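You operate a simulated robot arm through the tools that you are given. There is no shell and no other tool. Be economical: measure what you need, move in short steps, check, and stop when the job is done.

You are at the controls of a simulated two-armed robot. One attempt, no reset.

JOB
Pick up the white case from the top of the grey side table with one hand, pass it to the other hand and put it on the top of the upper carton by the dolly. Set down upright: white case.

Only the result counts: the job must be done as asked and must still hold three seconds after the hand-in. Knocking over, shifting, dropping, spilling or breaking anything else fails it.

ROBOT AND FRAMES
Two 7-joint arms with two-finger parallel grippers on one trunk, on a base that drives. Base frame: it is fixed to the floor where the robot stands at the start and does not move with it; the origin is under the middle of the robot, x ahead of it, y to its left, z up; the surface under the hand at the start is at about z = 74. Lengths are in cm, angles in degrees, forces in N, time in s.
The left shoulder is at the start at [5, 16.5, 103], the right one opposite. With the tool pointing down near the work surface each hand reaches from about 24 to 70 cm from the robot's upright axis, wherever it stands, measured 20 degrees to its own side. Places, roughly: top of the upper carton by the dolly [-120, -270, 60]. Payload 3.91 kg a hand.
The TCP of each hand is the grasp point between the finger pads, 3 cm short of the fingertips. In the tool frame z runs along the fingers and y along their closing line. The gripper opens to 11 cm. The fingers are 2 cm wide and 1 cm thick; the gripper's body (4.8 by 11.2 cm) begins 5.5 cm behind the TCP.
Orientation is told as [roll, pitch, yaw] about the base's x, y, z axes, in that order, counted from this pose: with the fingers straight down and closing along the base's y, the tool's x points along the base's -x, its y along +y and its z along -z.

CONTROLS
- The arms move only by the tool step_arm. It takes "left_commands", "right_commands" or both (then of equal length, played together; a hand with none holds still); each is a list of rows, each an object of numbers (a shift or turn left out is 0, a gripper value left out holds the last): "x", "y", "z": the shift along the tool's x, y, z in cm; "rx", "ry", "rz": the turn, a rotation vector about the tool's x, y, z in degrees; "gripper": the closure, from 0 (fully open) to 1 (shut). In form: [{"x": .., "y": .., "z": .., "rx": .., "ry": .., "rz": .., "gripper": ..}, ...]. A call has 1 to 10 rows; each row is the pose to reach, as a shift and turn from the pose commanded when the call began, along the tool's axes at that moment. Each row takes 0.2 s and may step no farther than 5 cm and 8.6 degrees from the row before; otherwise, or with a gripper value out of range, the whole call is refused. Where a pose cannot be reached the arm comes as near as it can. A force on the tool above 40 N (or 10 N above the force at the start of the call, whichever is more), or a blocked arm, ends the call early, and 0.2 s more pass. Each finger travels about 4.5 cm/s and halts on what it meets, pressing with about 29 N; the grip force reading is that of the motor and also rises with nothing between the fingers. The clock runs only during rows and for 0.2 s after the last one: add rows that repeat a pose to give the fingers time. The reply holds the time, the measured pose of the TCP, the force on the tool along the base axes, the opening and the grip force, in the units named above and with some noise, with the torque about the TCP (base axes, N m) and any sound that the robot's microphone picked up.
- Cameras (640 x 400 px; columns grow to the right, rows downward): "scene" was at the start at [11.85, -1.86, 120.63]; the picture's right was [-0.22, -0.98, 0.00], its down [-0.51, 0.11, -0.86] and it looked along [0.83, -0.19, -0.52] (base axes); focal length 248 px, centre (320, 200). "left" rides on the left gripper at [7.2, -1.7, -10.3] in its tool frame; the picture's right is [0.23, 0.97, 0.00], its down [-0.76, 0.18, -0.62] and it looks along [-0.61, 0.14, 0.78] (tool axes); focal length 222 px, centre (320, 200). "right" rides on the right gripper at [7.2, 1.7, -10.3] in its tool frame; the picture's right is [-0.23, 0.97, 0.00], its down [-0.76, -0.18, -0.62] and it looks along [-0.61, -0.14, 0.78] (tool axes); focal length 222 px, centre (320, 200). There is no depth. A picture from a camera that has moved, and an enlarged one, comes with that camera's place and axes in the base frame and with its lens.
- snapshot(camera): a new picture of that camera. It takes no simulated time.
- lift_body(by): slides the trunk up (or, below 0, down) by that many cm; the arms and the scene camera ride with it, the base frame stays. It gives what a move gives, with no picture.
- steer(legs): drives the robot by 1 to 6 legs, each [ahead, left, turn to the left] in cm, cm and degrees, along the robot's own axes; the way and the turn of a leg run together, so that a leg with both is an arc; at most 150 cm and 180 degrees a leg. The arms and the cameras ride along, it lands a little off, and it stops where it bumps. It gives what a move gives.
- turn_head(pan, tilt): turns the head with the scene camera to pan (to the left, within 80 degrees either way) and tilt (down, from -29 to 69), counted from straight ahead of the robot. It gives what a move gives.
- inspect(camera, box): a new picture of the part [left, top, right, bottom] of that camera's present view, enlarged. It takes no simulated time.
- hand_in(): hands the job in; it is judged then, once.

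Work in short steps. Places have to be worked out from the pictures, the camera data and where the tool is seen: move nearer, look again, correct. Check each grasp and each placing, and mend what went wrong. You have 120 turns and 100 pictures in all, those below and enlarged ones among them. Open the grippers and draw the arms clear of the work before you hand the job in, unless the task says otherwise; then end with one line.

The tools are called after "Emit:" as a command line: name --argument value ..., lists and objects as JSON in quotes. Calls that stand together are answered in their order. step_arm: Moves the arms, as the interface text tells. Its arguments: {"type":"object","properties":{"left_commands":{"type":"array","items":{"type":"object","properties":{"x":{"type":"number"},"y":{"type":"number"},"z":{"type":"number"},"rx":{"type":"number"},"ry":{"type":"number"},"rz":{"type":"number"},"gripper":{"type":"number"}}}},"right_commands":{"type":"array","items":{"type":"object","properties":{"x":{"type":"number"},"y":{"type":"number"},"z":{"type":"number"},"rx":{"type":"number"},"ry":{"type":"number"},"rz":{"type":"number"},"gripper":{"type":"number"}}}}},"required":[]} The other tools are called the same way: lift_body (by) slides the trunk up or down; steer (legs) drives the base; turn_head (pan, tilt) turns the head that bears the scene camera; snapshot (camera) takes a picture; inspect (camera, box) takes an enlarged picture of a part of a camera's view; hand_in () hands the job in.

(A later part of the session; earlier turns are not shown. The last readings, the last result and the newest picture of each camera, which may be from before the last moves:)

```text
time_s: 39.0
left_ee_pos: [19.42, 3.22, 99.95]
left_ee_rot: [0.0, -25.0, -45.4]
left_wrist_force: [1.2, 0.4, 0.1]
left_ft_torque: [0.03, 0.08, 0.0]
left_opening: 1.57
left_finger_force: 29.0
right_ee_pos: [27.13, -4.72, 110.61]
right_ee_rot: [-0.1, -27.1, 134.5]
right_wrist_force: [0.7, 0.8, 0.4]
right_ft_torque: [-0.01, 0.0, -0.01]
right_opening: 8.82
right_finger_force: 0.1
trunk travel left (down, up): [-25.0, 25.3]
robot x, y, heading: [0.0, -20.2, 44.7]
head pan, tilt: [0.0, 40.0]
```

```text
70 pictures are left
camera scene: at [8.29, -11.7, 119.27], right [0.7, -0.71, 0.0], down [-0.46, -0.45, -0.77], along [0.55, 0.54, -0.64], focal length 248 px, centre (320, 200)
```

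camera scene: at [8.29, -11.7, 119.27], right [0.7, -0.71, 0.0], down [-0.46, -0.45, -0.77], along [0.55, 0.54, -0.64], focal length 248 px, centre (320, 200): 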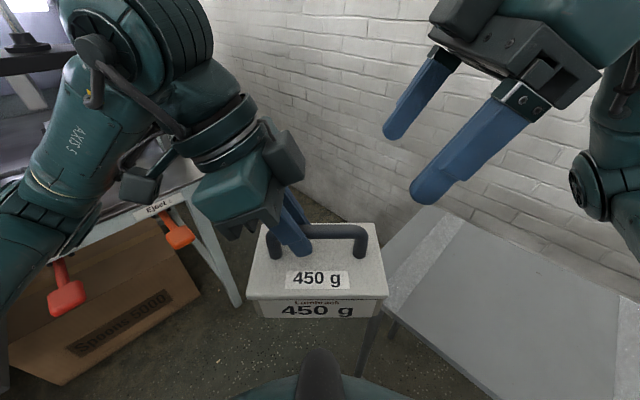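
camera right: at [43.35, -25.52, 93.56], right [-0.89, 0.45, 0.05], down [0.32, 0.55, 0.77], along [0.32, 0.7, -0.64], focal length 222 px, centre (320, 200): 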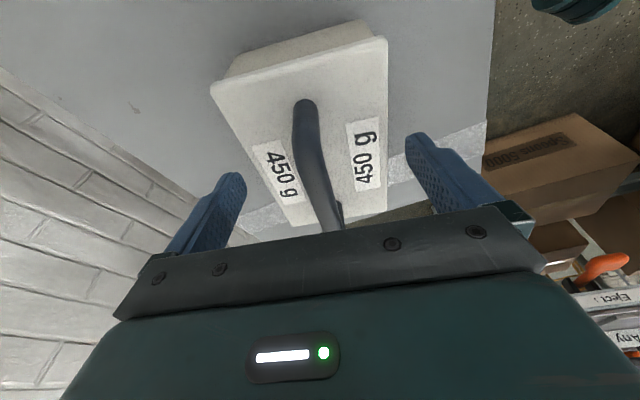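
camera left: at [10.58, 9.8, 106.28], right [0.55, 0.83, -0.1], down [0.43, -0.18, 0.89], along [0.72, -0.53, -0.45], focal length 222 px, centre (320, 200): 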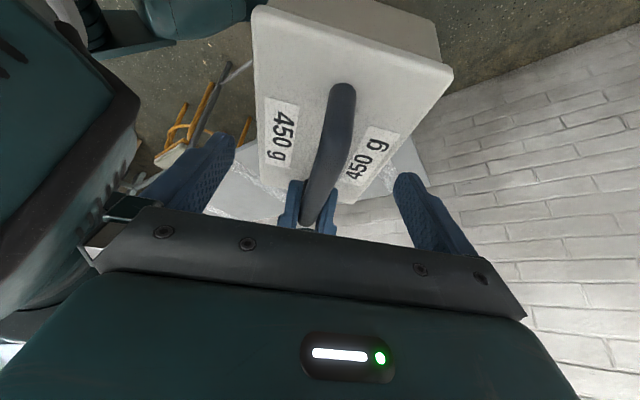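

The left hand alone holds the case level. Its force reading is oddly near zero, so I'll lift 4 cm to see whether the case rests on anything and whether the grip is sound.

Emit:
step_arm --left_commands '[{"x": -0.6, "z": -1.36}, {"x": -1.27, "z": -2.7}, {"x": -1.7, "z": -3.6}, {"x": -1.7, "z": -3.6}]'

Emit:
snapshot --camera "scene"

Emit:
snapshot --camera "left"

```text
time_s: 40.0
left_ee_pos: [19.26, 3.2, 103.97]
left_ee_rot: [0.0, -25.0, -45.5]
left_wrist_force: [0.0, -0.2, -4.1]
left_ft_torque: [0.06, 0.1, 0.0]
left_opening: 1.56
left_finger_force: 28.7
right_ee_pos: [27.05, -4.65, 110.45]
right_ee_rot: [0.0, -27.1, 134.5]
right_wrist_force: [1.1, -0.5, -0.2]
right_ft_torque: [0.0, 0.01, 0.0]
right_opening: 8.8
right_finger_force: 0.1
trunk travel left (down, up): [-25.0, 25.3]
robot x, y, heading: [-0.24, -20.03, 44.7]
head pan, tilt: [0.0, 40.0]
```

```text
69 pictures are left
camera scene: at [8.29, -11.7, 119.28], right [0.7, -0.71, 0.0], down [-0.46, -0.45, -0.77], along [0.55, 0.54, -0.64], focal length 248 px, centre (320, 200)
```

scene: 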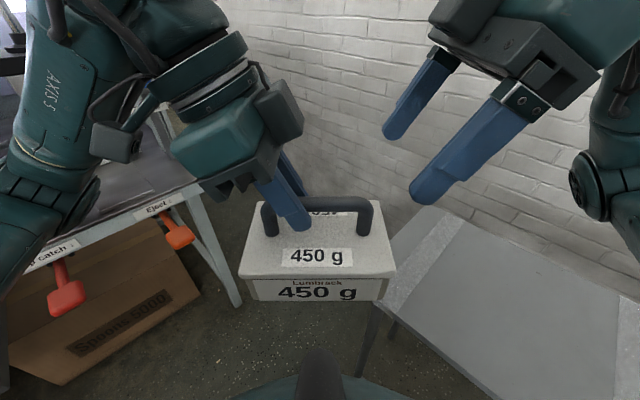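

```text
68 pictures are left
camera left: at [10.63, 9.82, 110.25], right [0.55, 0.83, -0.1], down [0.43, -0.18, 0.89], along [0.72, -0.53, -0.45], focal length 222 px, centre (320, 200)
```

left: 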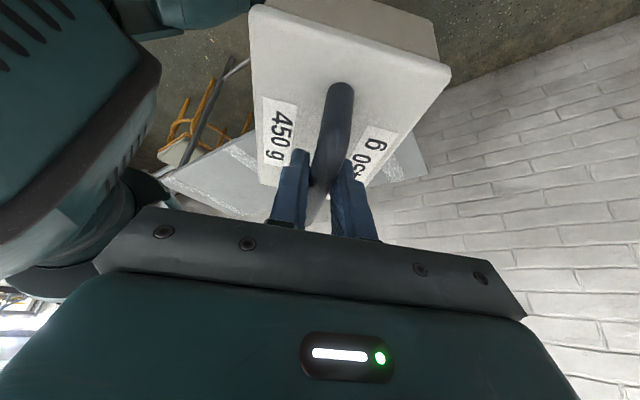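

The left hand now carries the weight (-4.1 N), so the handover is done. I'll back off 15 cm, turn right 80°, and look around.

Emit:
steer --legs '[[-15, 0, 0], [0, 0, -80]]'

Emit:
turn_head --pan -60 --tilt 20

Emit:
snapshot --camera "scene"

```text
time_s: 44.8
left_ee_pos: [14.93, -45.81, 103.88]
left_ee_rot: [0.0, -25.0, -125.9]
left_wrist_force: [0.4, 0.9, -5.1]
left_ft_torque: [0.15, -0.03, 0.0]
left_opening: 1.55
left_finger_force: 29.9
right_ee_pos: [8.58, -54.76, 110.44]
right_ee_rot: [-0.1, -27.1, 54.0]
right_wrist_force: [-0.1, 0.6, -0.2]
right_ft_torque: [0.02, -0.02, -0.01]
right_opening: 8.78
right_finger_force: 0.0
trunk travel left (down, up): [-25.0, 25.3]
robot x, y, heading: [-10.98, -30.66, -35.9]
head pan, tilt: [0.0, 40.0]
```

```text
time_s: 46.1
left_ee_pos: [15.02, -45.88, 103.83]
left_ee_rot: [0.0, -25.1, -125.9]
left_wrist_force: [0.0, -0.4, -4.7]
left_ft_torque: [0.11, -0.06, 0.01]
left_opening: 1.58
left_finger_force: 28.9
right_ee_pos: [8.61, -54.81, 110.4]
right_ee_rot: [0.0, -27.1, 54.0]
right_wrist_force: [-0.6, 0.4, -0.5]
right_ft_torque: [0.0, -0.02, 0.0]
right_opening: 8.78
right_finger_force: 0.1
trunk travel left (down, up): [-25.0, 25.3]
robot x, y, heading: [-10.99, -30.13, -35.8]
head pan, tilt: [-60.0, 20.0]
```

```text
67 pictures are left
camera scene: at [-9.3, -41.45, 122.42], right [-0.99, 0.1, 0.0], down [0.03, 0.34, -0.94], along [-0.1, -0.93, -0.34], focal length 248 px, centre (320, 200)
```

scene: 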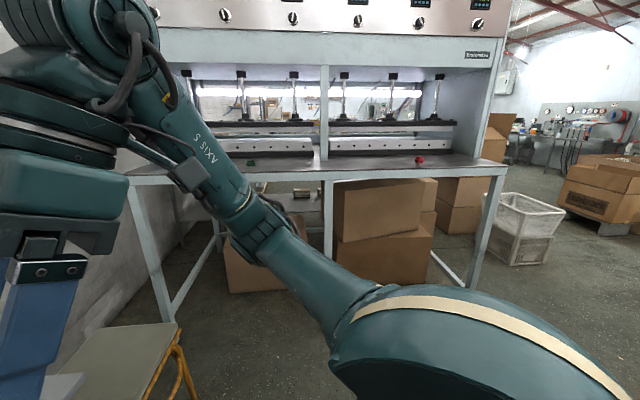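

The carton stack on the dolly is at the far right of the view. I'll turn right another 75° and look again.

Emit:
steer --legs '[[0, 0, -75]]'

Emit:
turn_head --pan 0 --tilt 20

Emit:
snapshot --camera "scene"

```text
time_s: 49.8
left_ee_pos: [-18.98, -59.49, 103.94]
left_ee_rot: [0.0, -25.0, 159.3]
left_wrist_force: [-0.8, 0.2, -3.9]
left_ft_torque: [-0.06, -0.12, 0.0]
left_opening: 1.57
left_finger_force: 29.5
right_ee_pos: [-29.19, -55.63, 110.43]
right_ee_rot: [0.0, -27.1, -20.8]
right_wrist_force: [-0.6, -1.3, -0.4]
right_ft_torque: [0.0, -0.01, -0.01]
right_opening: 8.78
right_finger_force: 0.1
trunk travel left (down, up): [-25.0, 25.3]
robot x, y, heading: [-11.25, -30.51, -110.6]
head pan, tilt: [-60.0, 20.0]
```

```text
time_s: 51.1
left_ee_pos: [-18.92, -59.54, 103.9]
left_ee_rot: [0.0, -24.9, 159.3]
left_wrist_force: [0.9, 0.0, -4.4]
left_ft_torque: [-0.04, -0.08, 0.03]
left_opening: 1.58
left_finger_force: 29.1
right_ee_pos: [-29.21, -55.74, 110.5]
right_ee_rot: [0.0, -27.1, -20.7]
right_wrist_force: [-0.8, 0.0, -0.4]
right_ft_torque: [-0.01, 0.02, 0.01]
right_opening: 8.81
right_finger_force: 0.0
trunk travel left (down, up): [-25.0, 25.3]
robot x, y, heading: [-11.18, -30.3, -110.9]
head pan, tilt: [0.0, 20.0]
```

```text
66 pictures are left
camera scene: at [-15.07, -41.92, 122.42], right [-0.94, 0.35, 0.0], down [0.12, 0.32, -0.94], along [-0.33, -0.88, -0.34], focal length 248 px, centre (320, 200)
```

scene: 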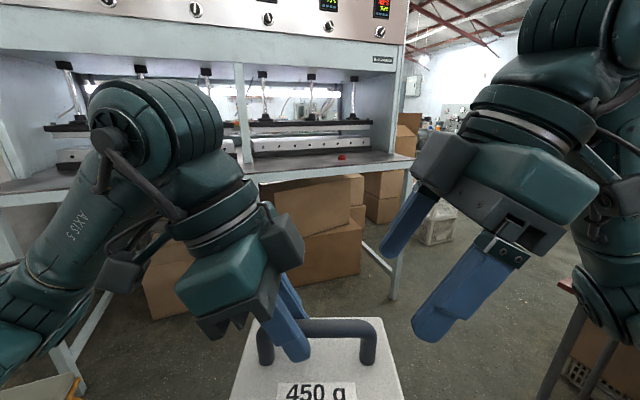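

The right hand blocks the view, so I'll fold it out to the right side.

Emit:
step_arm --right_commands '[{"x": 2.2, "y": -0.6, "z": -1.1, "rx": 3.4, "rz": 6.7}, {"x": 4.4, "y": -1.2, "z": -2.3, "rx": 6.8, "rz": 13.4}, {"x": 6.7, "y": -1.9, "z": -3.4, "rx": 10.2, "rz": 20}, {"x": 8.9, "y": -2.5, "z": -4.5, "rx": 13.6, "rz": 26.7}, {"x": 11.1, "y": -3.1, "z": -5.7, "rx": 17, "rz": 33.4}, {"x": 13.3, "y": -3.7, "z": -6.8, "rx": 20.4, "rz": 40}, {"x": 15.6, "y": -4.4, "z": -8, "rx": 23.8, "rz": 46.8}, {"x": 17.8, "y": -5, "z": -9.1, "rx": 27.2, "rz": 53.5}]'

Emit:
turn_head --pan -8 --tilt 15

Emit:
snapshot --camera "scene"

```text
time_s: 52.9
left_ee_pos: [-18.89, -59.53, 103.85]
left_ee_rot: [0.0, -25.0, 159.3]
left_wrist_force: [1.1, -1.3, -4.5]
left_ft_torque: [-0.06, -0.12, 0.02]
left_opening: 1.58
left_finger_force: 29.2
right_ee_pos: [-49.52, -53.26, 110.59]
right_ee_rot: [0.1, -27.0, -80.9]
right_wrist_force: [0.3, -0.2, -0.9]
right_ft_torque: [-0.01, -0.01, 0.02]
right_opening: 8.76
right_finger_force: 0.1
trunk travel left (down, up): [-25.0, 25.3]
robot x, y, heading: [-10.81, -30.63, -110.8]
head pan, tilt: [0.0, 20.0]
```

```text
time_s: 53.6
left_ee_pos: [-18.86, -59.52, 103.83]
left_ee_rot: [0.1, -25.0, 159.3]
left_wrist_force: [1.1, -0.8, -3.6]
left_ft_torque: [-0.03, -0.13, -0.02]
left_opening: 1.58
left_finger_force: 28.8
right_ee_pos: [-49.6, -53.26, 110.57]
right_ee_rot: [0.1, -27.0, -80.7]
right_wrist_force: [0.2, -0.4, 0.3]
right_ft_torque: [0.0, 0.02, -0.04]
right_opening: 8.78
right_finger_force: 0.0
trunk travel left (down, up): [-25.0, 25.3]
robot x, y, heading: [-10.96, -30.55, -110.7]
head pan, tilt: [-8.0, 15.0]
```

```text
65 pictures are left
camera scene: at [-16.25, -41.41, 123.23], right [-0.88, 0.48, 0.0], down [0.12, 0.23, -0.97], along [-0.46, -0.85, -0.26], focal length 248 px, centre (320, 200)
```

scene: 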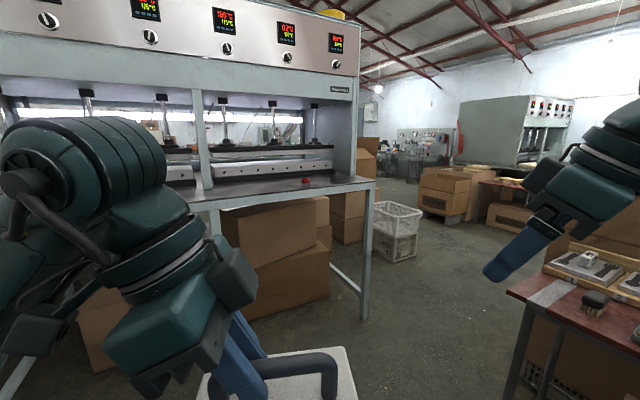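

By the given coordinates the target projects to about (303, 196) here. I'll zoom in to find the dolly and the carton beside it.

Emit:
inspect --camera "scene" --box '[230, 130, 480, 286]'

Emit:
turn_head --pan -40 --tilt 20

Emit:
snapshot --camera "scene"

```text
2.56 times, centred on (355, 208) of scene
camera zoom: at [-16.25, -41.41, 123.23], right [-0.88, 0.48, 0.0], down [0.12, 0.23, -0.97], along [-0.46, -0.85, -0.26], focal length 634 px, centre (230, 180)
```

zoom: 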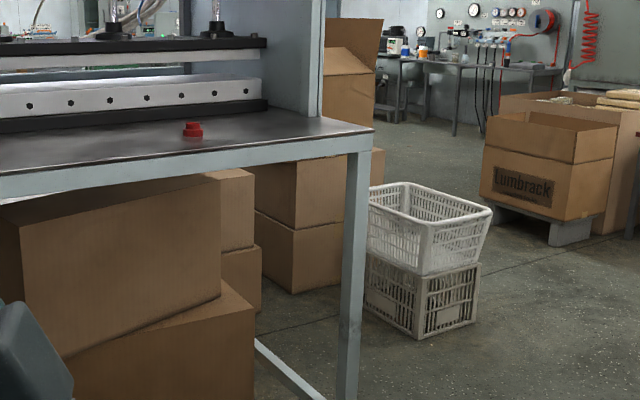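

```text
time_s: 54.5
left_ee_pos: [-18.97, -59.53, 103.76]
left_ee_rot: [0.0, -25.1, 159.3]
left_wrist_force: [-0.2, -0.3, -5.4]
left_ft_torque: [-0.02, -0.1, -0.01]
left_opening: 1.57
left_finger_force: 29.0
right_ee_pos: [-49.59, -53.33, 110.46]
right_ee_rot: [0.0, -27.0, -80.7]
right_wrist_force: [-0.7, 0.5, -0.8]
right_ft_torque: [0.04, 0.02, -0.01]
right_opening: 8.81
right_finger_force: 0.0
trunk travel left (down, up): [-25.0, 25.3]
robot x, y, heading: [-10.75, -30.37, -110.6]
head pan, tilt: [-40.0, 20.0]
```

```text
63 pictures are left
camera scene: at [-19.89, -37.78, 122.42], right [-0.49, 0.87, 0.0], down [0.3, 0.17, -0.94], along [-0.82, -0.46, -0.34], focal length 248 px, centre (320, 200)
```

scene: 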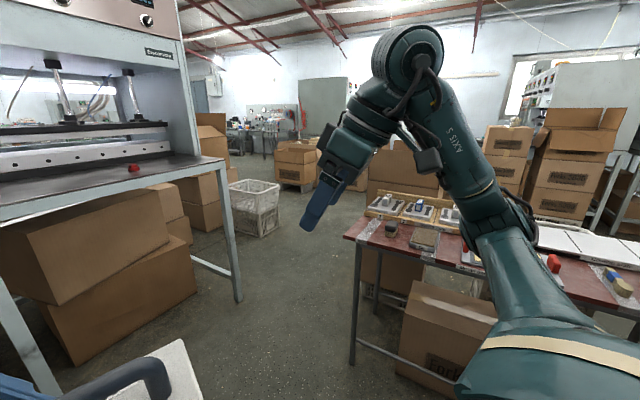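

The target stack at (-120, -270) looks to be behind the right end of the press bench, whose corner leg is near (-112, -152). A red table has its corner near (-102, -72). I'll drive to about (-60, -95), turn to face west, and look again.

Emit:
steer --legs '[[78, -23, 0], [0, 0, -60]]'

Emit:
turn_head --pan 35 --tilt 20

Emit:
snapshot --camera "scene"

Emit:
turn_head --pan -5 --tilt 30

Emit:
snapshot --camera "scene"

```text
time_s: 61.5
left_ee_pos: [-88.86, -101.32, 103.87]
left_ee_rot: [0.1, -25.0, 98.0]
left_wrist_force: [-0.5, 0.1, -4.9]
left_ft_torque: [-0.12, 0.0, 0.04]
left_opening: 1.59
left_finger_force: 29.1
right_ee_pos: [-98.09, -71.36, 110.46]
right_ee_rot: [0.1, -27.1, -142.1]
right_wrist_force: [-0.1, 1.3, 0.1]
right_ft_torque: [0.01, 0.05, -0.03]
right_opening: 8.82
right_finger_force: 0.1
trunk travel left (down, up): [-25.0, 25.3]
robot x, y, heading: [-59.64, -94.14, -172.2]
head pan, tilt: [-40.0, 20.0]
```

```text
time_s: 63.0
left_ee_pos: [-88.9, -101.26, 103.8]
left_ee_rot: [0.0, -25.0, 97.9]
left_wrist_force: [-0.2, 0.0, -5.4]
left_ft_torque: [-0.12, -0.03, 0.01]
left_opening: 1.52
left_finger_force: 28.6
right_ee_pos: [-98.06, -71.45, 110.51]
right_ee_rot: [0.1, -27.0, -142.2]
right_wrist_force: [0.6, 0.3, -0.3]
right_ft_torque: [-0.01, 0.02, 0.01]
right_opening: 8.77
right_finger_force: 0.1
trunk travel left (down, up): [-25.0, 25.3]
robot x, y, heading: [-59.25, -93.93, -172.3]
head pan, tilt: [35.0, 20.0]
```

```text
62 pictures are left
camera scene: at [-69.19, -101.1, 122.42], right [-0.68, 0.73, 0.0], down [0.25, 0.23, -0.94], along [-0.69, -0.64, -0.34], focal length 248 px, centre (320, 200)
```

scene: 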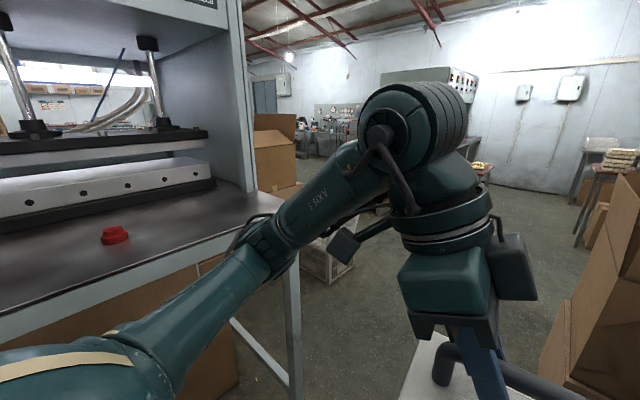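

```text
time_s: 64.1
left_ee_pos: [-88.95, -101.31, 103.85]
left_ee_rot: [0.1, -25.0, 98.0]
left_wrist_force: [-0.1, -0.4, -4.5]
left_ft_torque: [-0.13, -0.04, 0.03]
left_opening: 1.56
left_finger_force: 29.7
right_ee_pos: [-98.09, -71.35, 110.59]
right_ee_rot: [0.2, -27.0, -142.1]
right_wrist_force: [-0.1, -0.5, -0.1]
right_ft_torque: [-0.03, -0.01, -0.01]
right_opening: 8.8
right_finger_force: 0.1
trunk travel left (down, up): [-25.0, 25.3]
robot x, y, heading: [-59.6, -94.06, -172.2]
head pan, tilt: [-5.0, 30.0]
```

```text
61 pictures are left
camera scene: at [-71.41, -95.23, 120.81], right [-0.05, 1.0, 0.0], down [0.5, 0.03, -0.87], along [-0.86, -0.05, -0.5], focal length 248 px, centre (320, 200)
```

scene: 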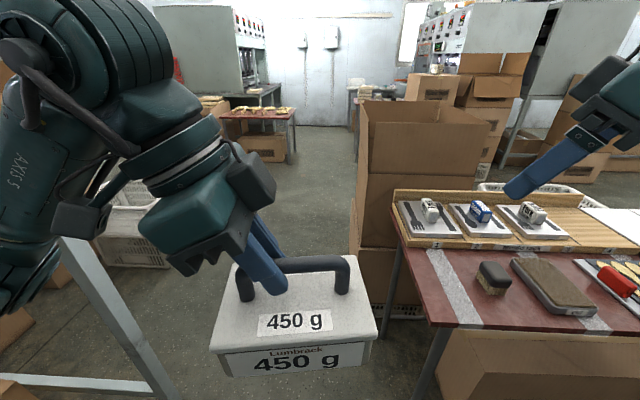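

The bench top is at z≈94, with its right end near x≈-117. I'll go west through the gap at about y=-107, keeping clear of both the bench corner and the red table.

Emit:
steer --legs '[[0, 6, 0], [60, -2, 0]]'

Emit:
turn_head --pan 60 --tilt 30

Emit:
snapshot --camera "scene"

```text
time_s: 68.2
left_ee_pos: [-147.43, -113.9, 103.9]
left_ee_rot: [0.0, -25.0, 98.2]
left_wrist_force: [0.0, -0.7, -4.0]
left_ft_torque: [-0.11, -0.01, -0.02]
left_opening: 1.58
left_finger_force: 29.2
right_ee_pos: [-156.64, -83.99, 110.46]
right_ee_rot: [0.1, -27.0, -141.9]
right_wrist_force: [0.0, -0.3, -0.2]
right_ft_torque: [-0.01, 0.0, 0.02]
right_opening: 8.8
right_finger_force: 0.1
trunk travel left (down, up): [-25.0, 25.3]
robot x, y, heading: [-118.07, -106.44, -171.9]
head pan, tilt: [-5.0, 30.0]
```

```text
time_s: 69.6
left_ee_pos: [-147.29, -113.92, 103.88]
left_ee_rot: [0.1, -25.1, 98.1]
left_wrist_force: [0.3, -0.1, -3.8]
left_ft_torque: [-0.11, -0.03, -0.01]
left_opening: 1.58
left_finger_force: 28.7
right_ee_pos: [-156.73, -84.0, 110.54]
right_ee_rot: [0.1, -27.1, -141.8]
right_wrist_force: [0.7, -0.1, -0.5]
right_ft_torque: [-0.02, -0.01, 0.01]
right_opening: 8.82
right_finger_force: 0.0
trunk travel left (down, up): [-25.0, 25.3]
robot x, y, heading: [-117.99, -106.93, -172.2]
head pan, tilt: [60.0, 30.0]
```

```text
60 pictures are left
camera scene: at [-124.26, -115.57, 120.81], right [-0.93, 0.37, 0.0], down [0.19, 0.46, -0.87], along [-0.32, -0.8, -0.5], focal length 248 px, centre (320, 200)
```

scene: 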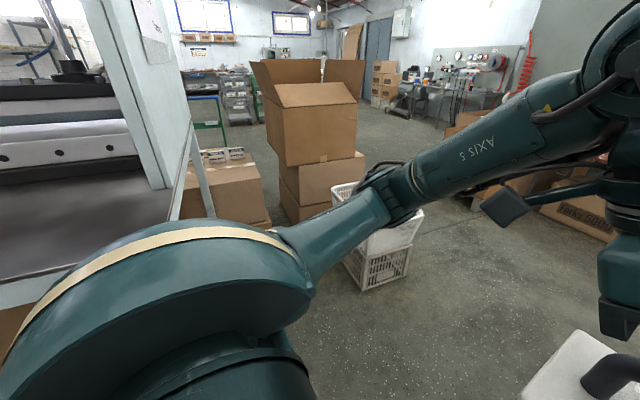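

The target projects onto the carton at about (221, 172), just behind the bench end. I'll zoom in.

Emit:
inspect --camera "scene" --box '[150, 50, 374, 190]'

Emit:
inspect --camera "scene" --box '[160, 120, 288, 230]'

```text
2.86 times, centred on (262, 120) of scene
camera zoom: at [-124.26, -115.57, 120.81], right [-0.93, 0.37, 0.0], down [0.19, 0.46, -0.87], along [-0.32, -0.8, -0.5], focal length 707 px, centre (486, 429)
```

zoom: 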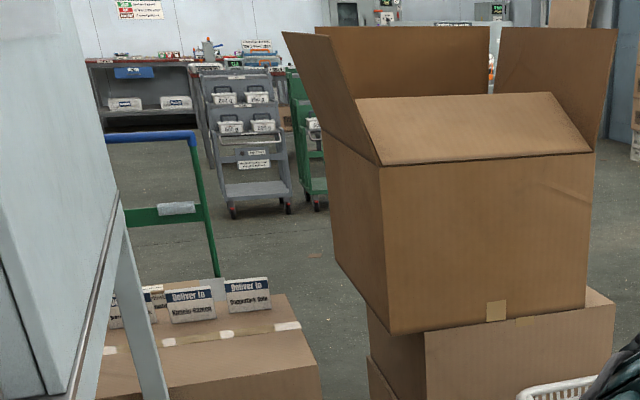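

```text
3.64 times, centred on (224, 175) of scene
camera zoom: at [-124.26, -115.57, 120.81], right [-0.93, 0.37, 0.0], down [0.19, 0.46, -0.87], along [-0.32, -0.8, -0.5], focal length 900 px, centre (669, 291)
```

zoom: 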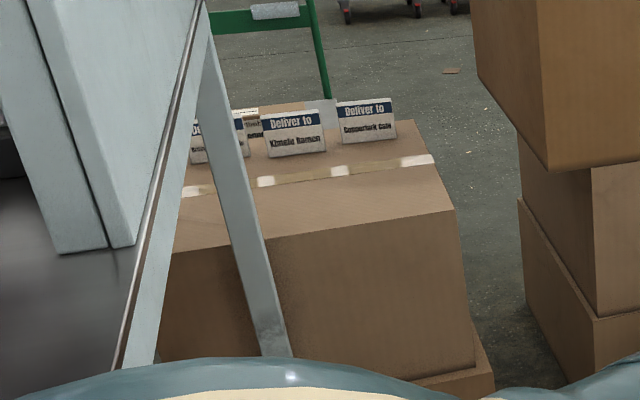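

The target carton's top spans about x -141..-99 and y -249..-295, with small "Deliver to" cards standing beyond y≈-280. I'll place the case on the free front half, around (-127, -263). A tall box stack is close to the right hand here, so I'll back up 8 cm and turn left to heading about -110.

Emit:
steer --legs '[[-8, -3, 0], [0, 0, 62]]'

Emit:
turn_head --pan 10 --tilt 30

Emit:
snapshot --camera "scene"

Emit:
turn_head --pan -35 --tilt 35

Emit:
snapshot --camera "scene"

```text
time_s: 71.9
left_ee_pos: [-134.57, -119.39, 104.09]
left_ee_rot: [0.4, -25.4, 117.5]
left_wrist_force: [0.2, 0.1, -3.6]
left_ft_torque: [-0.08, -0.07, 0.02]
left_opening: 1.59
left_finger_force: 29.1
right_ee_pos: [-153.62, -93.17, 111.44]
right_ee_rot: [-0.8, -27.8, -124.5]
right_wrist_force: [0.7, -0.9, 0.9]
right_ft_torque: [0.01, 0.02, -0.03]
right_opening: 8.81
right_finger_force: 0.1
trunk travel left (down, up): [-25.0, 25.3]
robot x, y, heading: [-110.59, -102.75, -152.0]
head pan, tilt: [60.0, 30.0]
stopped in leg 2: the robot was blocked; the commanded pose is now the measured one
```

```text
time_s: 73.1
left_ee_pos: [-134.4, -119.39, 104.15]
left_ee_rot: [0.7, -25.5, 117.6]
left_wrist_force: [0.1, -0.3, -4.1]
left_ft_torque: [-0.06, -0.07, 0.03]
left_opening: 1.59
left_finger_force: 29.1
right_ee_pos: [-153.72, -93.09, 111.47]
right_ee_rot: [-0.9, -27.7, -124.3]
right_wrist_force: [-0.6, -0.5, -0.9]
right_ft_torque: [-0.01, -0.01, -0.02]
right_opening: 8.78
right_finger_force: 0.0
trunk travel left (down, up): [-25.0, 25.3]
robot x, y, heading: [-110.44, -102.61, -152.2]
head pan, tilt: [10.0, 30.0]
```

```text
57 pictures are left
camera scene: at [-118.63, -109.8, 120.94], right [-0.62, 0.79, 0.01], down [0.38, 0.31, -0.87], along [-0.69, -0.53, -0.49], focal length 248 px, centre (320, 200)
```

scene: 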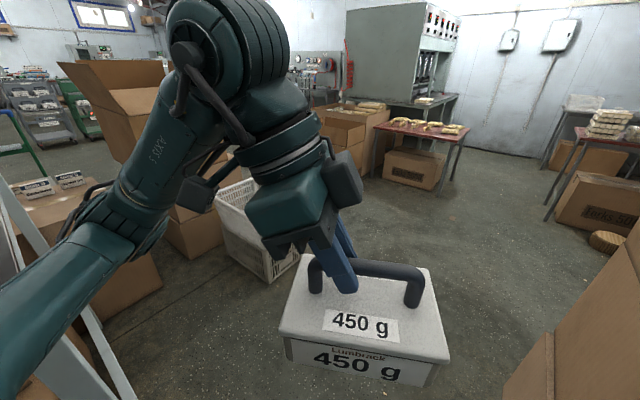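

```text
time_s: 74.2
left_ee_pos: [-134.4, -119.38, 104.22]
left_ee_rot: [0.7, -25.4, 117.5]
left_wrist_force: [0.0, 0.1, -4.2]
left_ft_torque: [-0.08, -0.06, 0.03]
left_opening: 1.58
left_finger_force: 28.6
right_ee_pos: [-153.61, -93.07, 111.43]
right_ee_rot: [-0.9, -27.7, -124.2]
right_wrist_force: [0.0, 0.0, -0.2]
right_ft_torque: [0.0, 0.02, 0.03]
right_opening: 8.79
right_finger_force: 0.1
trunk travel left (down, up): [-25.0, 25.3]
robot x, y, heading: [-110.62, -102.31, -152.0]
head pan, tilt: [-35.0, 35.0]
```

```text
56 pictures are left
camera scene: at [-120.26, -103.17, 120.2], right [0.12, 0.99, 0.0], down [0.56, -0.07, -0.83], along [-0.82, 0.1, -0.56], focal length 248 px, centre (320, 200)
```

scene: 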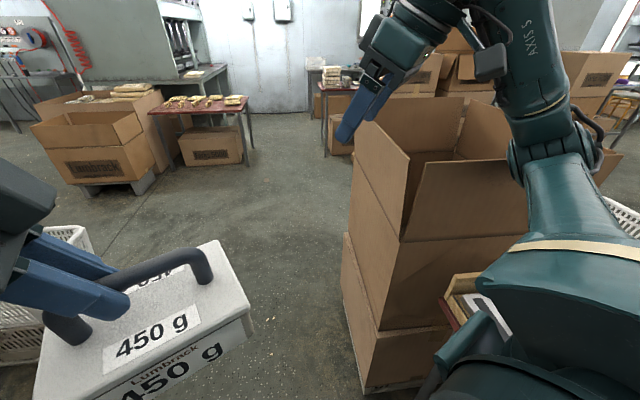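

The turn stopped at heading -152, most likely because the rear-right base corner met the red table's leg. I'll raise the trunk 15 cm so the arms and case clear the bench top, then move about 12 cm south-west away from the table.

Emit:
lift_body --by 15

Emit:
steer --legs '[[8.7, 7.8, 0]]'

Emit:
turn_head --pan -75 --tilt 50

Emit:
snapshot --camera "scene"

```text
time_s: 76.0
left_ee_pos: [-135.59, -119.14, 118.88]
left_ee_rot: [0.0, -25.0, 117.9]
left_wrist_force: [0.3, 0.1, -4.5]
left_ft_torque: [-0.09, -0.07, -0.03]
left_opening: 1.57
left_finger_force: 29.1
right_ee_pos: [-154.82, -92.89, 125.64]
right_ee_rot: [0.1, -27.2, -124.5]
right_wrist_force: [0.3, 0.2, -0.3]
right_ft_torque: [0.02, 0.01, -0.02]
right_opening: 8.8
right_finger_force: 0.0
trunk travel left (down, up): [-40.0, 10.3]
robot x, y, heading: [-110.57, -102.85, -152.1]
head pan, tilt: [-35.0, 35.0]
```

```text
time_s: 77.3
left_ee_pos: [-139.62, -129.9, 118.88]
left_ee_rot: [0.1, -25.0, 117.8]
left_wrist_force: [0.5, -0.1, -5.3]
left_ft_torque: [-0.08, -0.07, 0.01]
left_opening: 1.57
left_finger_force: 29.0
right_ee_pos: [-158.85, -103.82, 125.68]
right_ee_rot: [0.1, -27.2, -124.6]
right_wrist_force: [0.1, 1.1, -0.5]
right_ft_torque: [0.02, -0.01, -0.01]
right_opening: 8.8
right_finger_force: 0.1
trunk travel left (down, up): [-40.0, 10.3]
robot x, y, heading: [-114.36, -113.38, -152.0]
head pan, tilt: [-35.0, 35.0]
```

```text
time_s: 78.4
left_ee_pos: [-139.51, -129.87, 118.81]
left_ee_rot: [0.0, -24.9, 117.7]
left_wrist_force: [0.1, 0.1, -4.1]
left_ft_torque: [-0.09, -0.05, -0.01]
left_opening: 1.58
left_finger_force: 29.0
right_ee_pos: [-158.82, -103.69, 125.72]
right_ee_rot: [0.1, -27.4, -124.6]
right_wrist_force: [-0.5, -0.1, 0.7]
right_ft_torque: [-0.04, -0.01, 0.02]
right_opening: 8.78
right_finger_force: 0.0
trunk travel left (down, up): [-40.0, 10.3]
robot x, y, heading: [-114.76, -113.37, -151.9]
head pan, tilt: [-75.0, 50.0]
```

```text
55 pictures are left
camera scene: at [-122.14, -109.19, 132.86], right [0.73, 0.68, 0.0], down [0.52, -0.56, -0.64], along [-0.44, 0.47, -0.77], focal length 248 px, centre (320, 200)
```

scene: 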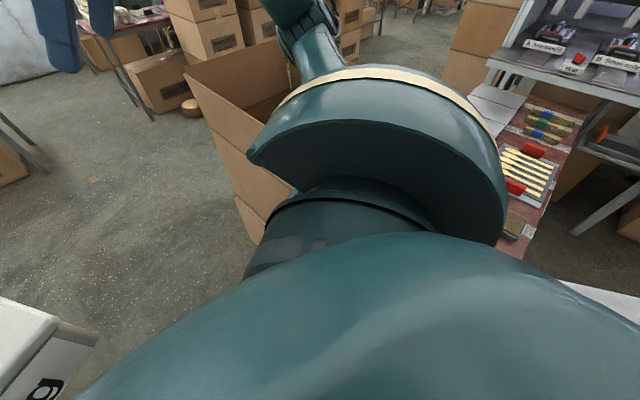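

Raising the trunk cleared the small tilt, so an arm had probably been the contact. With everything higher now, I'll turn left to about -110.

Emit:
steer --legs '[[0, 0, 42]]'

Emit:
turn_head --pan 0 --tilt 45

Emit:
snapshot --camera "scene"

Emit:
turn_head --pan 60 --tilt 40

Emit:
snapshot --camera "scene"

```text
time_s: 80.7
left_ee_pos: [-122.31, -142.54, 118.91]
left_ee_rot: [-0.1, -25.0, 159.2]
left_wrist_force: [-0.4, 0.5, -3.5]
left_ft_torque: [-0.02, -0.1, 0.01]
left_opening: 1.57
left_finger_force: 29.4
right_ee_pos: [-154.16, -135.69, 125.72]
right_ee_rot: [0.1, -27.2, -83.2]
right_wrist_force: [-0.8, -1.0, 0.0]
right_ft_torque: [-0.02, -0.01, -0.01]
right_opening: 8.8
right_finger_force: 0.2
trunk travel left (down, up): [-40.0, 10.3]
robot x, y, heading: [-114.41, -113.46, -110.7]
head pan, tilt: [-75.0, 50.0]
```

```text
time_s: 82.2
left_ee_pos: [-122.39, -142.49, 118.8]
left_ee_rot: [0.0, -24.8, 159.2]
left_wrist_force: [-0.3, 0.5, -4.3]
left_ft_torque: [-0.03, -0.14, 0.02]
left_opening: 1.56
left_finger_force: 28.8
right_ee_pos: [-154.12, -135.66, 125.68]
right_ee_rot: [0.1, -27.2, -83.0]
right_wrist_force: [0.4, -0.1, 0.4]
right_ft_torque: [0.02, -0.01, -0.01]
right_opening: 8.79
right_finger_force: 0.1
trunk travel left (down, up): [-40.0, 10.3]
robot x, y, heading: [-114.37, -114.07, -110.5]
head pan, tilt: [0.0, 45.0]
```

```text
54 pictures are left
camera scene: at [-118.19, -123.82, 133.55], right [-0.94, 0.35, 0.0], down [0.25, 0.66, -0.71], along [-0.25, -0.66, -0.71], focal length 248 px, centre (320, 200)
```

scene: 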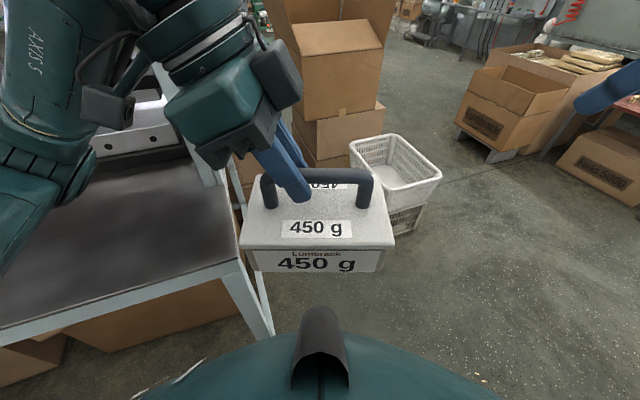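

```text
time_s: 83.5
left_ee_pos: [-122.5, -142.53, 118.88]
left_ee_rot: [0.1, -24.9, 159.2]
left_wrist_force: [0.2, 0.1, -4.3]
left_ft_torque: [0.01, -0.12, 0.0]
left_opening: 1.58
left_finger_force: 28.7
right_ee_pos: [-154.0, -135.71, 125.71]
right_ee_rot: [0.1, -27.3, -83.1]
right_wrist_force: [0.0, 0.9, 0.2]
right_ft_torque: [0.01, -0.04, 0.04]
right_opening: 8.82
right_finger_force: 0.0
trunk travel left (down, up): [-40.0, 10.3]
robot x, y, heading: [-114.44, -113.53, -110.7]
head pan, tilt: [60.0, 40.0]
```

```text
53 pictures are left
camera scene: at [-109.93, -122.79, 134.28], right [-0.77, -0.63, 0.0], down [-0.41, 0.5, -0.77], along [0.49, -0.59, -0.64], focal length 248 px, centre (320, 200)
```

scene: 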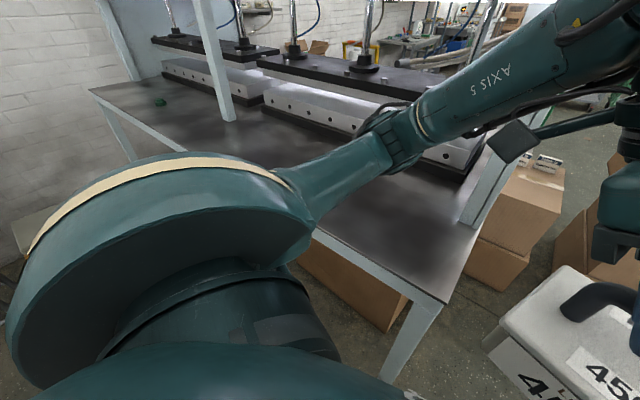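

The arms are above the bench. I'll strafe west to about (-150, -125) to line up with the aisle between the bench end and the baskets, then look down the aisle.

Emit:
steer --legs '[[22, -30, 0]]'

Emit:
turn_head --pan 5 --tilt 35

Emit:
snapshot --camera "scene"

Emit:
snapshot --camera "right"

```text
time_s: 86.7
left_ee_pos: [-158.42, -152.51, 118.83]
left_ee_rot: [0.0, -25.0, 158.9]
left_wrist_force: [-0.4, 0.1, -4.6]
left_ft_torque: [-0.04, -0.11, -0.01]
left_opening: 1.59
left_finger_force: 29.2
right_ee_pos: [-190.31, -145.46, 125.79]
right_ee_rot: [0.1, -27.3, -83.5]
right_wrist_force: [-0.1, -0.8, 0.6]
right_ft_torque: [0.02, -0.06, -0.01]
right_opening: 8.79
right_finger_force: 0.1
trunk travel left (down, up): [-40.0, 10.3]
robot x, y, heading: [-150.71, -123.78, -111.1]
head pan, tilt: [60.0, 40.0]
```

```text
time_s: 88.0
left_ee_pos: [-158.54, -152.53, 118.79]
left_ee_rot: [0.0, -24.9, 158.9]
left_wrist_force: [0.0, 0.0, -4.7]
left_ft_torque: [-0.01, -0.11, -0.01]
left_opening: 1.57
left_finger_force: 29.4
right_ee_pos: [-190.22, -145.48, 125.79]
right_ee_rot: [0.1, -27.3, -83.5]
right_wrist_force: [0.0, -0.8, -0.6]
right_ft_torque: [0.0, 0.01, 0.0]
right_opening: 8.81
right_finger_force: 0.0
trunk travel left (down, up): [-40.0, 10.3]
robot x, y, heading: [-150.27, -123.62, -111.0]
head pan, tilt: [5.0, 35.0]
```

```text
52 pictures are left
camera scene: at [-153.7, -134.72, 135.03], right [-0.96, 0.27, 0.0], down [0.16, 0.55, -0.82], along [-0.22, -0.79, -0.57], focal length 248 px, centre (320, 200)
```

scene: 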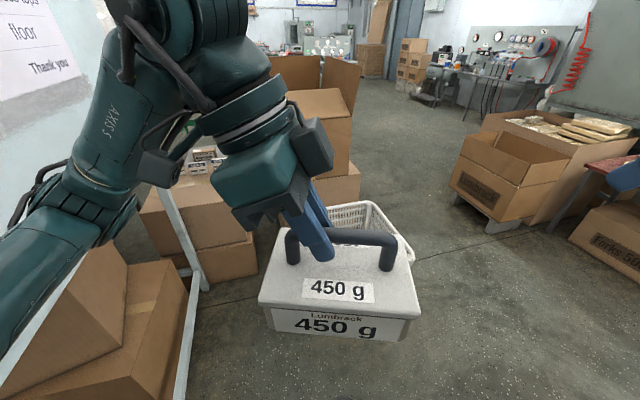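

```text
51 pictures are left
camera right: at [-189.82, -134.23, 131.57], right [0.99, -0.09, 0.11], down [-0.13, -0.41, 0.9], along [-0.04, -0.91, -0.42], focal length 222 px, centre (320, 200)
```

right: 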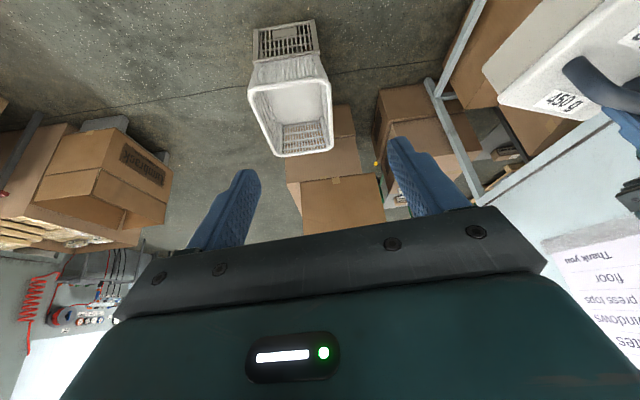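

The right wrist camera gives a good overview. The aisle runs from the baskets (x≈-184.5) to the bench end (x≈-111). I'll turn to heading -100 and drive south along x≈-148 to y≈-184.

Emit:
steer --legs '[[0, 0, 11], [58.7, 12.7, 0]]'

Emit:
turn_head --pan 25 --tilt 40

Emit:
snapshot --camera "scene"

Emit:
snapshot --camera "right"

```text
time_s: 92.1
left_ee_pos: [-150.84, -214.12, 118.82]
left_ee_rot: [0.1, -25.0, 169.9]
left_wrist_force: [-0.9, 0.1, -4.7]
left_ft_torque: [0.01, -0.09, 0.02]
left_opening: 1.55
left_finger_force: 29.2
right_ee_pos: [-183.25, -213.15, 125.72]
right_ee_rot: [0.1, -27.3, -72.5]
right_wrist_force: [-0.5, 0.6, 0.2]
right_ft_torque: [0.01, 0.03, -0.03]
right_opening: 8.82
right_finger_force: 0.0
trunk travel left (down, up): [-40.0, 10.3]
robot x, y, heading: [-148.48, -184.3, -100.1]
head pan, tilt: [5.0, 35.0]
```

```text
time_s: 93.0
left_ee_pos: [-150.61, -213.99, 118.85]
left_ee_rot: [0.0, -24.9, 169.9]
left_wrist_force: [-0.1, -0.8, -4.0]
left_ft_torque: [-0.03, -0.1, 0.02]
left_opening: 1.55
left_finger_force: 28.9
right_ee_pos: [-183.25, -213.09, 125.72]
right_ee_rot: [0.1, -27.3, -72.4]
right_wrist_force: [-0.2, 0.1, 0.2]
right_ft_torque: [0.04, -0.02, -0.01]
right_opening: 8.79
right_finger_force: 0.0
trunk travel left (down, up): [-40.0, 10.3]
robot x, y, heading: [-148.03, -184.05, -99.9]
head pan, tilt: [25.0, 40.0]
```

```text
50 pictures are left
camera scene: at [-146.42, -195.12, 134.28], right [-0.97, -0.26, 0.0], down [-0.17, 0.62, -0.77], along [0.2, -0.74, -0.64], focal length 248 px, centre (320, 200)
```

scene: 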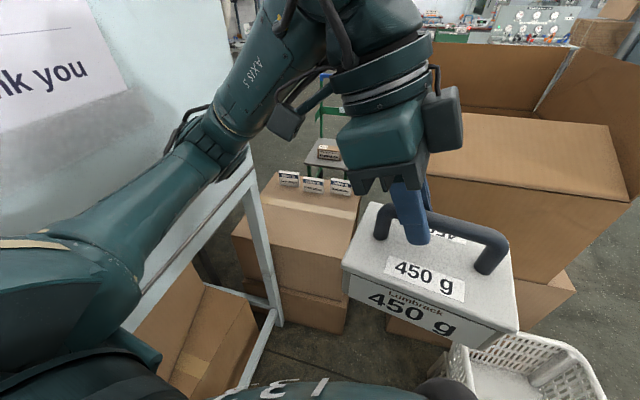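

```text
49 pictures are left
camera right: at [-184.97, -202.06, 131.57], right [0.99, 0.1, 0.11], down [-0.05, -0.43, 0.9], along [0.14, -0.9, -0.42], focal length 222 px, centre (320, 200)
```

right: 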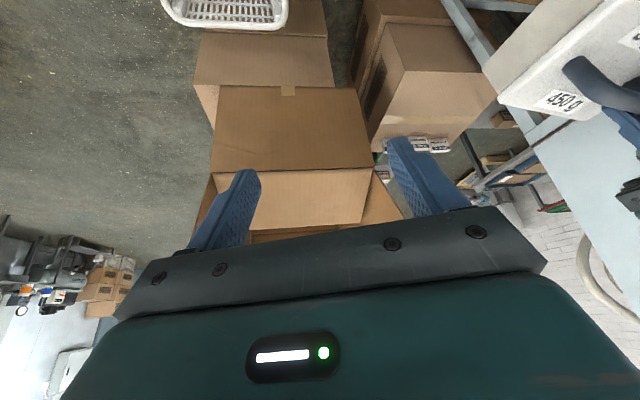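

The carton is in clear view now, so I'll zoom in for its corners and the cards.

Emit:
inspect --camera "scene" --box '[220, 150, 380, 275]'

```text
3.20 times, centred on (300, 212) of scene
camera zoom: at [-146.42, -195.12, 134.28], right [-0.97, -0.26, 0.0], down [-0.17, 0.62, -0.77], along [0.2, -0.74, -0.64], focal length 792 px, centre (384, 160)
```

zoom: 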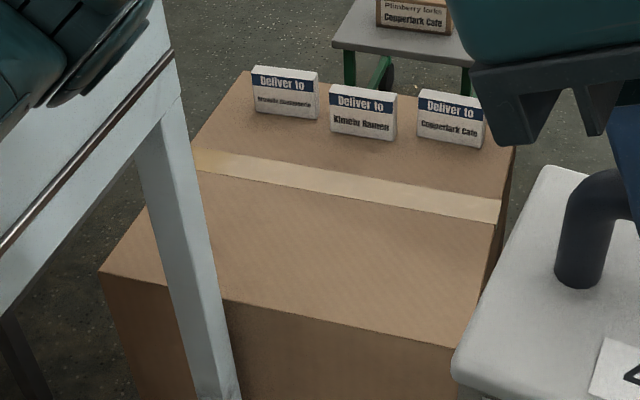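

The carton top spans x -141..-94 and y -251..-293, the cards stand at y≤-283, and the bench's right edge is at x≈-110. I'll advance 17 cm south, still keeping to the middle of the aisle.

Emit:
steer --legs '[[16.7, 3.0, 0]]'

Emit:
turn_head --pan 20 --tilt 50

Emit:
snapshot --camera "scene"

Emit:
snapshot --camera "right"

```text
time_s: 94.4
left_ee_pos: [-150.63, -230.85, 118.99]
left_ee_rot: [0.0, -24.9, 169.8]
left_wrist_force: [0.4, -0.4, -4.1]
left_ft_torque: [-0.03, -0.13, 0.02]
left_opening: 1.58
left_finger_force: 28.5
right_ee_pos: [-183.18, -229.89, 125.62]
right_ee_rot: [0.1, -27.2, -72.6]
right_wrist_force: [0.1, -1.4, -0.4]
right_ft_torque: [-0.01, -0.03, -0.01]
right_opening: 8.81
right_finger_force: 0.0
trunk travel left (down, up): [-40.0, 10.3]
robot x, y, heading: [-148.02, -200.83, -99.9]
head pan, tilt: [25.0, 40.0]
```

```text
time_s: 95.1
left_ee_pos: [-150.77, -230.8, 118.93]
left_ee_rot: [0.0, -24.9, 169.9]
left_wrist_force: [0.5, -0.2, -4.2]
left_ft_torque: [0.04, -0.13, 0.02]
left_opening: 1.57
left_finger_force: 28.8
right_ee_pos: [-183.13, -229.85, 125.68]
right_ee_rot: [0.1, -27.3, -72.6]
right_wrist_force: [0.0, 1.0, 0.2]
right_ft_torque: [0.0, 0.03, 0.0]
right_opening: 8.81
right_finger_force: 0.2
trunk travel left (down, up): [-40.0, 10.3]
robot x, y, heading: [-147.89, -200.84, -99.9]
head pan, tilt: [20.0, 50.0]
```

```text
47 pictures are left
camera scene: at [-147.19, -211.27, 132.86], right [-0.98, -0.17, 0.0], down [-0.13, 0.75, -0.64], along [0.11, -0.63, -0.77], focal length 248 px, centre (320, 200)
```

scene: 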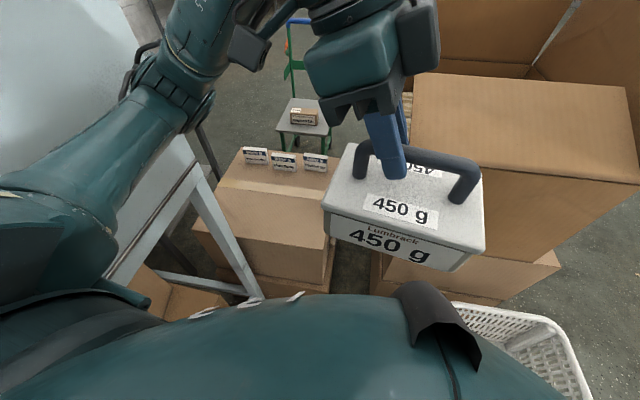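

```text
46 pictures are left
camera right: at [-184.89, -218.79, 131.58], right [0.99, 0.1, 0.11], down [-0.05, -0.43, 0.9], along [0.14, -0.9, -0.42], focal length 222 px, centre (320, 200)
```

right: 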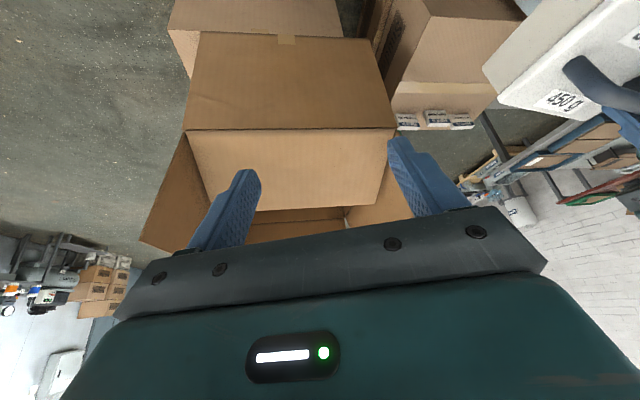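

The position is good: no contact and a clear path. I'll begin swinging the case forward-left while unwinding the left hand's yaw, halfway first.

Emit:
step_arm --left_commands '[{"x": 2.2, "y": 1.9, "z": -1.04, "rx": -3.35, "rz": -7.2}, {"x": 4.45, "y": 3.85, "z": -2.1, "rx": -6.7, "rz": -14.35}, {"x": 6.7, "y": 5.8, "z": -3.1, "rx": -10, "rz": -21.5}, {"x": 8.9, "y": 7.7, "z": -4.2, "rx": -13.4, "rz": -28.7}, {"x": 11.1, "y": 9.6, "z": -5.2, "rx": -16.7, "rz": -35.9}, {"x": 13.35, "y": 11.55, "z": -6.25, "rx": -20.1, "rz": -43}, {"x": 13.35, "y": 11.55, "z": -6.25, "rx": -20.1, "rz": -43}]'

Emit:
turn_head --pan 35 --tilt 40

Emit:
snapshot --camera "scene"

Emit:
snapshot --camera "right"

```text
time_s: 96.4
left_ee_pos: [-148.48, -239.56, 119.26]
left_ee_rot: [-0.5, -25.5, -162.7]
left_wrist_force: [-0.2, -0.2, -4.2]
left_ft_torque: [0.06, -0.11, -0.01]
left_opening: 1.57
left_finger_force: 28.8
right_ee_pos: [-185.18, -229.71, 125.3]
right_ee_rot: [0.8, -27.5, -74.0]
right_wrist_force: [-0.5, 0.5, -0.7]
right_ft_torque: [0.0, 0.01, 0.0]
right_opening: 8.79
right_finger_force: 0.1
trunk travel left (down, up): [-40.0, 10.3]
robot x, y, heading: [-148.38, -201.47, -101.3]
head pan, tilt: [20.0, 50.0]
stopped in row 6 (left hand): the arm was blocked; the commanded pose is now the measured one
```

```text
time_s: 97.1
left_ee_pos: [-148.54, -239.71, 119.22]
left_ee_rot: [-0.7, -25.4, -162.3]
left_wrist_force: [0.5, -0.5, -3.1]
left_ft_torque: [0.0, -0.1, 0.0]
left_opening: 1.58
left_finger_force: 28.4
right_ee_pos: [-185.22, -229.94, 124.96]
right_ee_rot: [1.2, -27.3, -73.9]
right_wrist_force: [0.0, -0.7, -0.2]
right_ft_torque: [-0.01, -0.04, -0.01]
right_opening: 8.81
right_finger_force: 0.2
trunk travel left (down, up): [-40.0, 10.3]
robot x, y, heading: [-148.2, -201.04, -101.0]
head pan, tilt: [35.0, 40.0]
```

```text
45 pictures are left
camera scene: at [-146.95, -212.09, 134.27], right [-0.91, -0.41, -0.02], down [-0.25, 0.59, -0.77], along [0.32, -0.7, -0.64], focal length 248 px, centre (320, 200)
```

scene: 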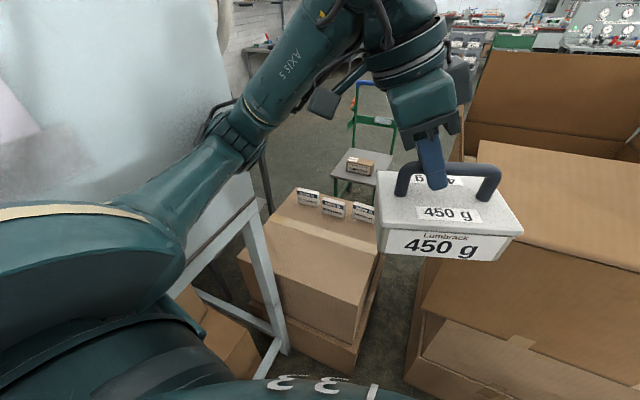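

```text
44 pictures are left
camera right: at [-186.94, -218.89, 130.88], right [0.99, 0.09, 0.12], down [-0.07, -0.43, 0.9], along [0.13, -0.9, -0.42], focal length 222 px, centre (320, 200)
```

right: 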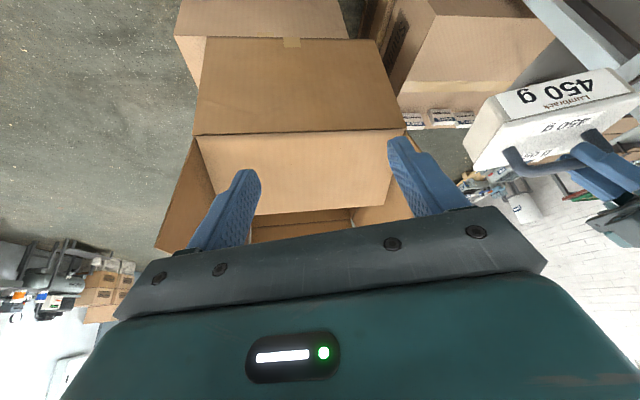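

The left elbow touched the press panel beside it. I'll shift the robot 4 cm west and 3 cm north to relieve that and raise the trunk 8 cm. I'll also aim for a spot further west on the carton, which straightens the arm and pulls the elbow in.

Emit:
steer --legs '[[-2.2, -4.5, 0]]'

Emit:
lift_body --by 8

Emit:
turn_head --pan 45 --tilt 40

Emit:
snapshot --camera "scene"

```text
time_s: 98.2
left_ee_pos: [-150.26, -236.62, 119.33]
left_ee_rot: [-0.7, -26.2, -160.9]
left_wrist_force: [0.5, 1.1, -4.6]
left_ft_torque: [0.02, -0.11, 0.01]
left_opening: 1.55
left_finger_force: 29.0
right_ee_pos: [-187.6, -226.54, 125.63]
right_ee_rot: [0.1, -27.3, -73.1]
right_wrist_force: [-0.3, -0.3, 0.5]
right_ft_torque: [0.0, -0.02, -0.01]
right_opening: 8.79
right_finger_force: 0.0
trunk travel left (down, up): [-40.0, 10.3]
robot x, y, heading: [-152.2, -197.94, -100.6]
head pan, tilt: [35.0, 40.0]
```

```text
time_s: 99.4
left_ee_pos: [-150.25, -236.67, 127.31]
left_ee_rot: [-0.7, -26.3, -160.9]
left_wrist_force: [-0.3, 0.3, -4.6]
left_ft_torque: [0.03, -0.1, -0.01]
left_opening: 1.56
left_finger_force: 28.8
right_ee_pos: [-187.58, -226.66, 133.63]
right_ee_rot: [0.1, -27.3, -73.1]
right_wrist_force: [-0.6, 0.2, -0.5]
right_ft_torque: [0.0, 0.0, 0.04]
right_opening: 8.81
right_finger_force: 0.0
trunk travel left (down, up): [-48.0, 2.3]
robot x, y, heading: [-152.17, -198.07, -100.4]
head pan, tilt: [35.0, 40.0]
```

```text
time_s: 100.1
left_ee_pos: [-150.32, -236.72, 127.27]
left_ee_rot: [-0.7, -26.2, -160.9]
left_wrist_force: [-0.3, 0.5, -5.0]
left_ft_torque: [0.06, -0.1, 0.01]
left_opening: 1.56
left_finger_force: 29.1
right_ee_pos: [-187.49, -226.68, 133.66]
right_ee_rot: [0.1, -27.3, -73.1]
right_wrist_force: [0.1, -0.6, -0.5]
right_ft_torque: [0.0, 0.02, -0.01]
right_opening: 8.79
right_finger_force: 0.0
trunk travel left (down, up): [-48.0, 2.3]
robot x, y, heading: [-152.03, -197.74, -101.0]
head pan, tilt: [45.0, 40.0]
```

```text
43 pictures are left
camera scene: at [-147.86, -207.81, 142.28], right [-0.83, -0.56, 0.0], down [-0.36, 0.53, -0.77], along [0.43, -0.63, -0.64], focal length 248 px, centre (320, 200)
```

scene: 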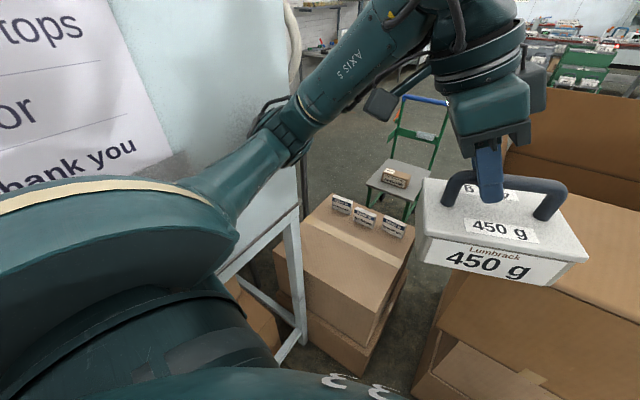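

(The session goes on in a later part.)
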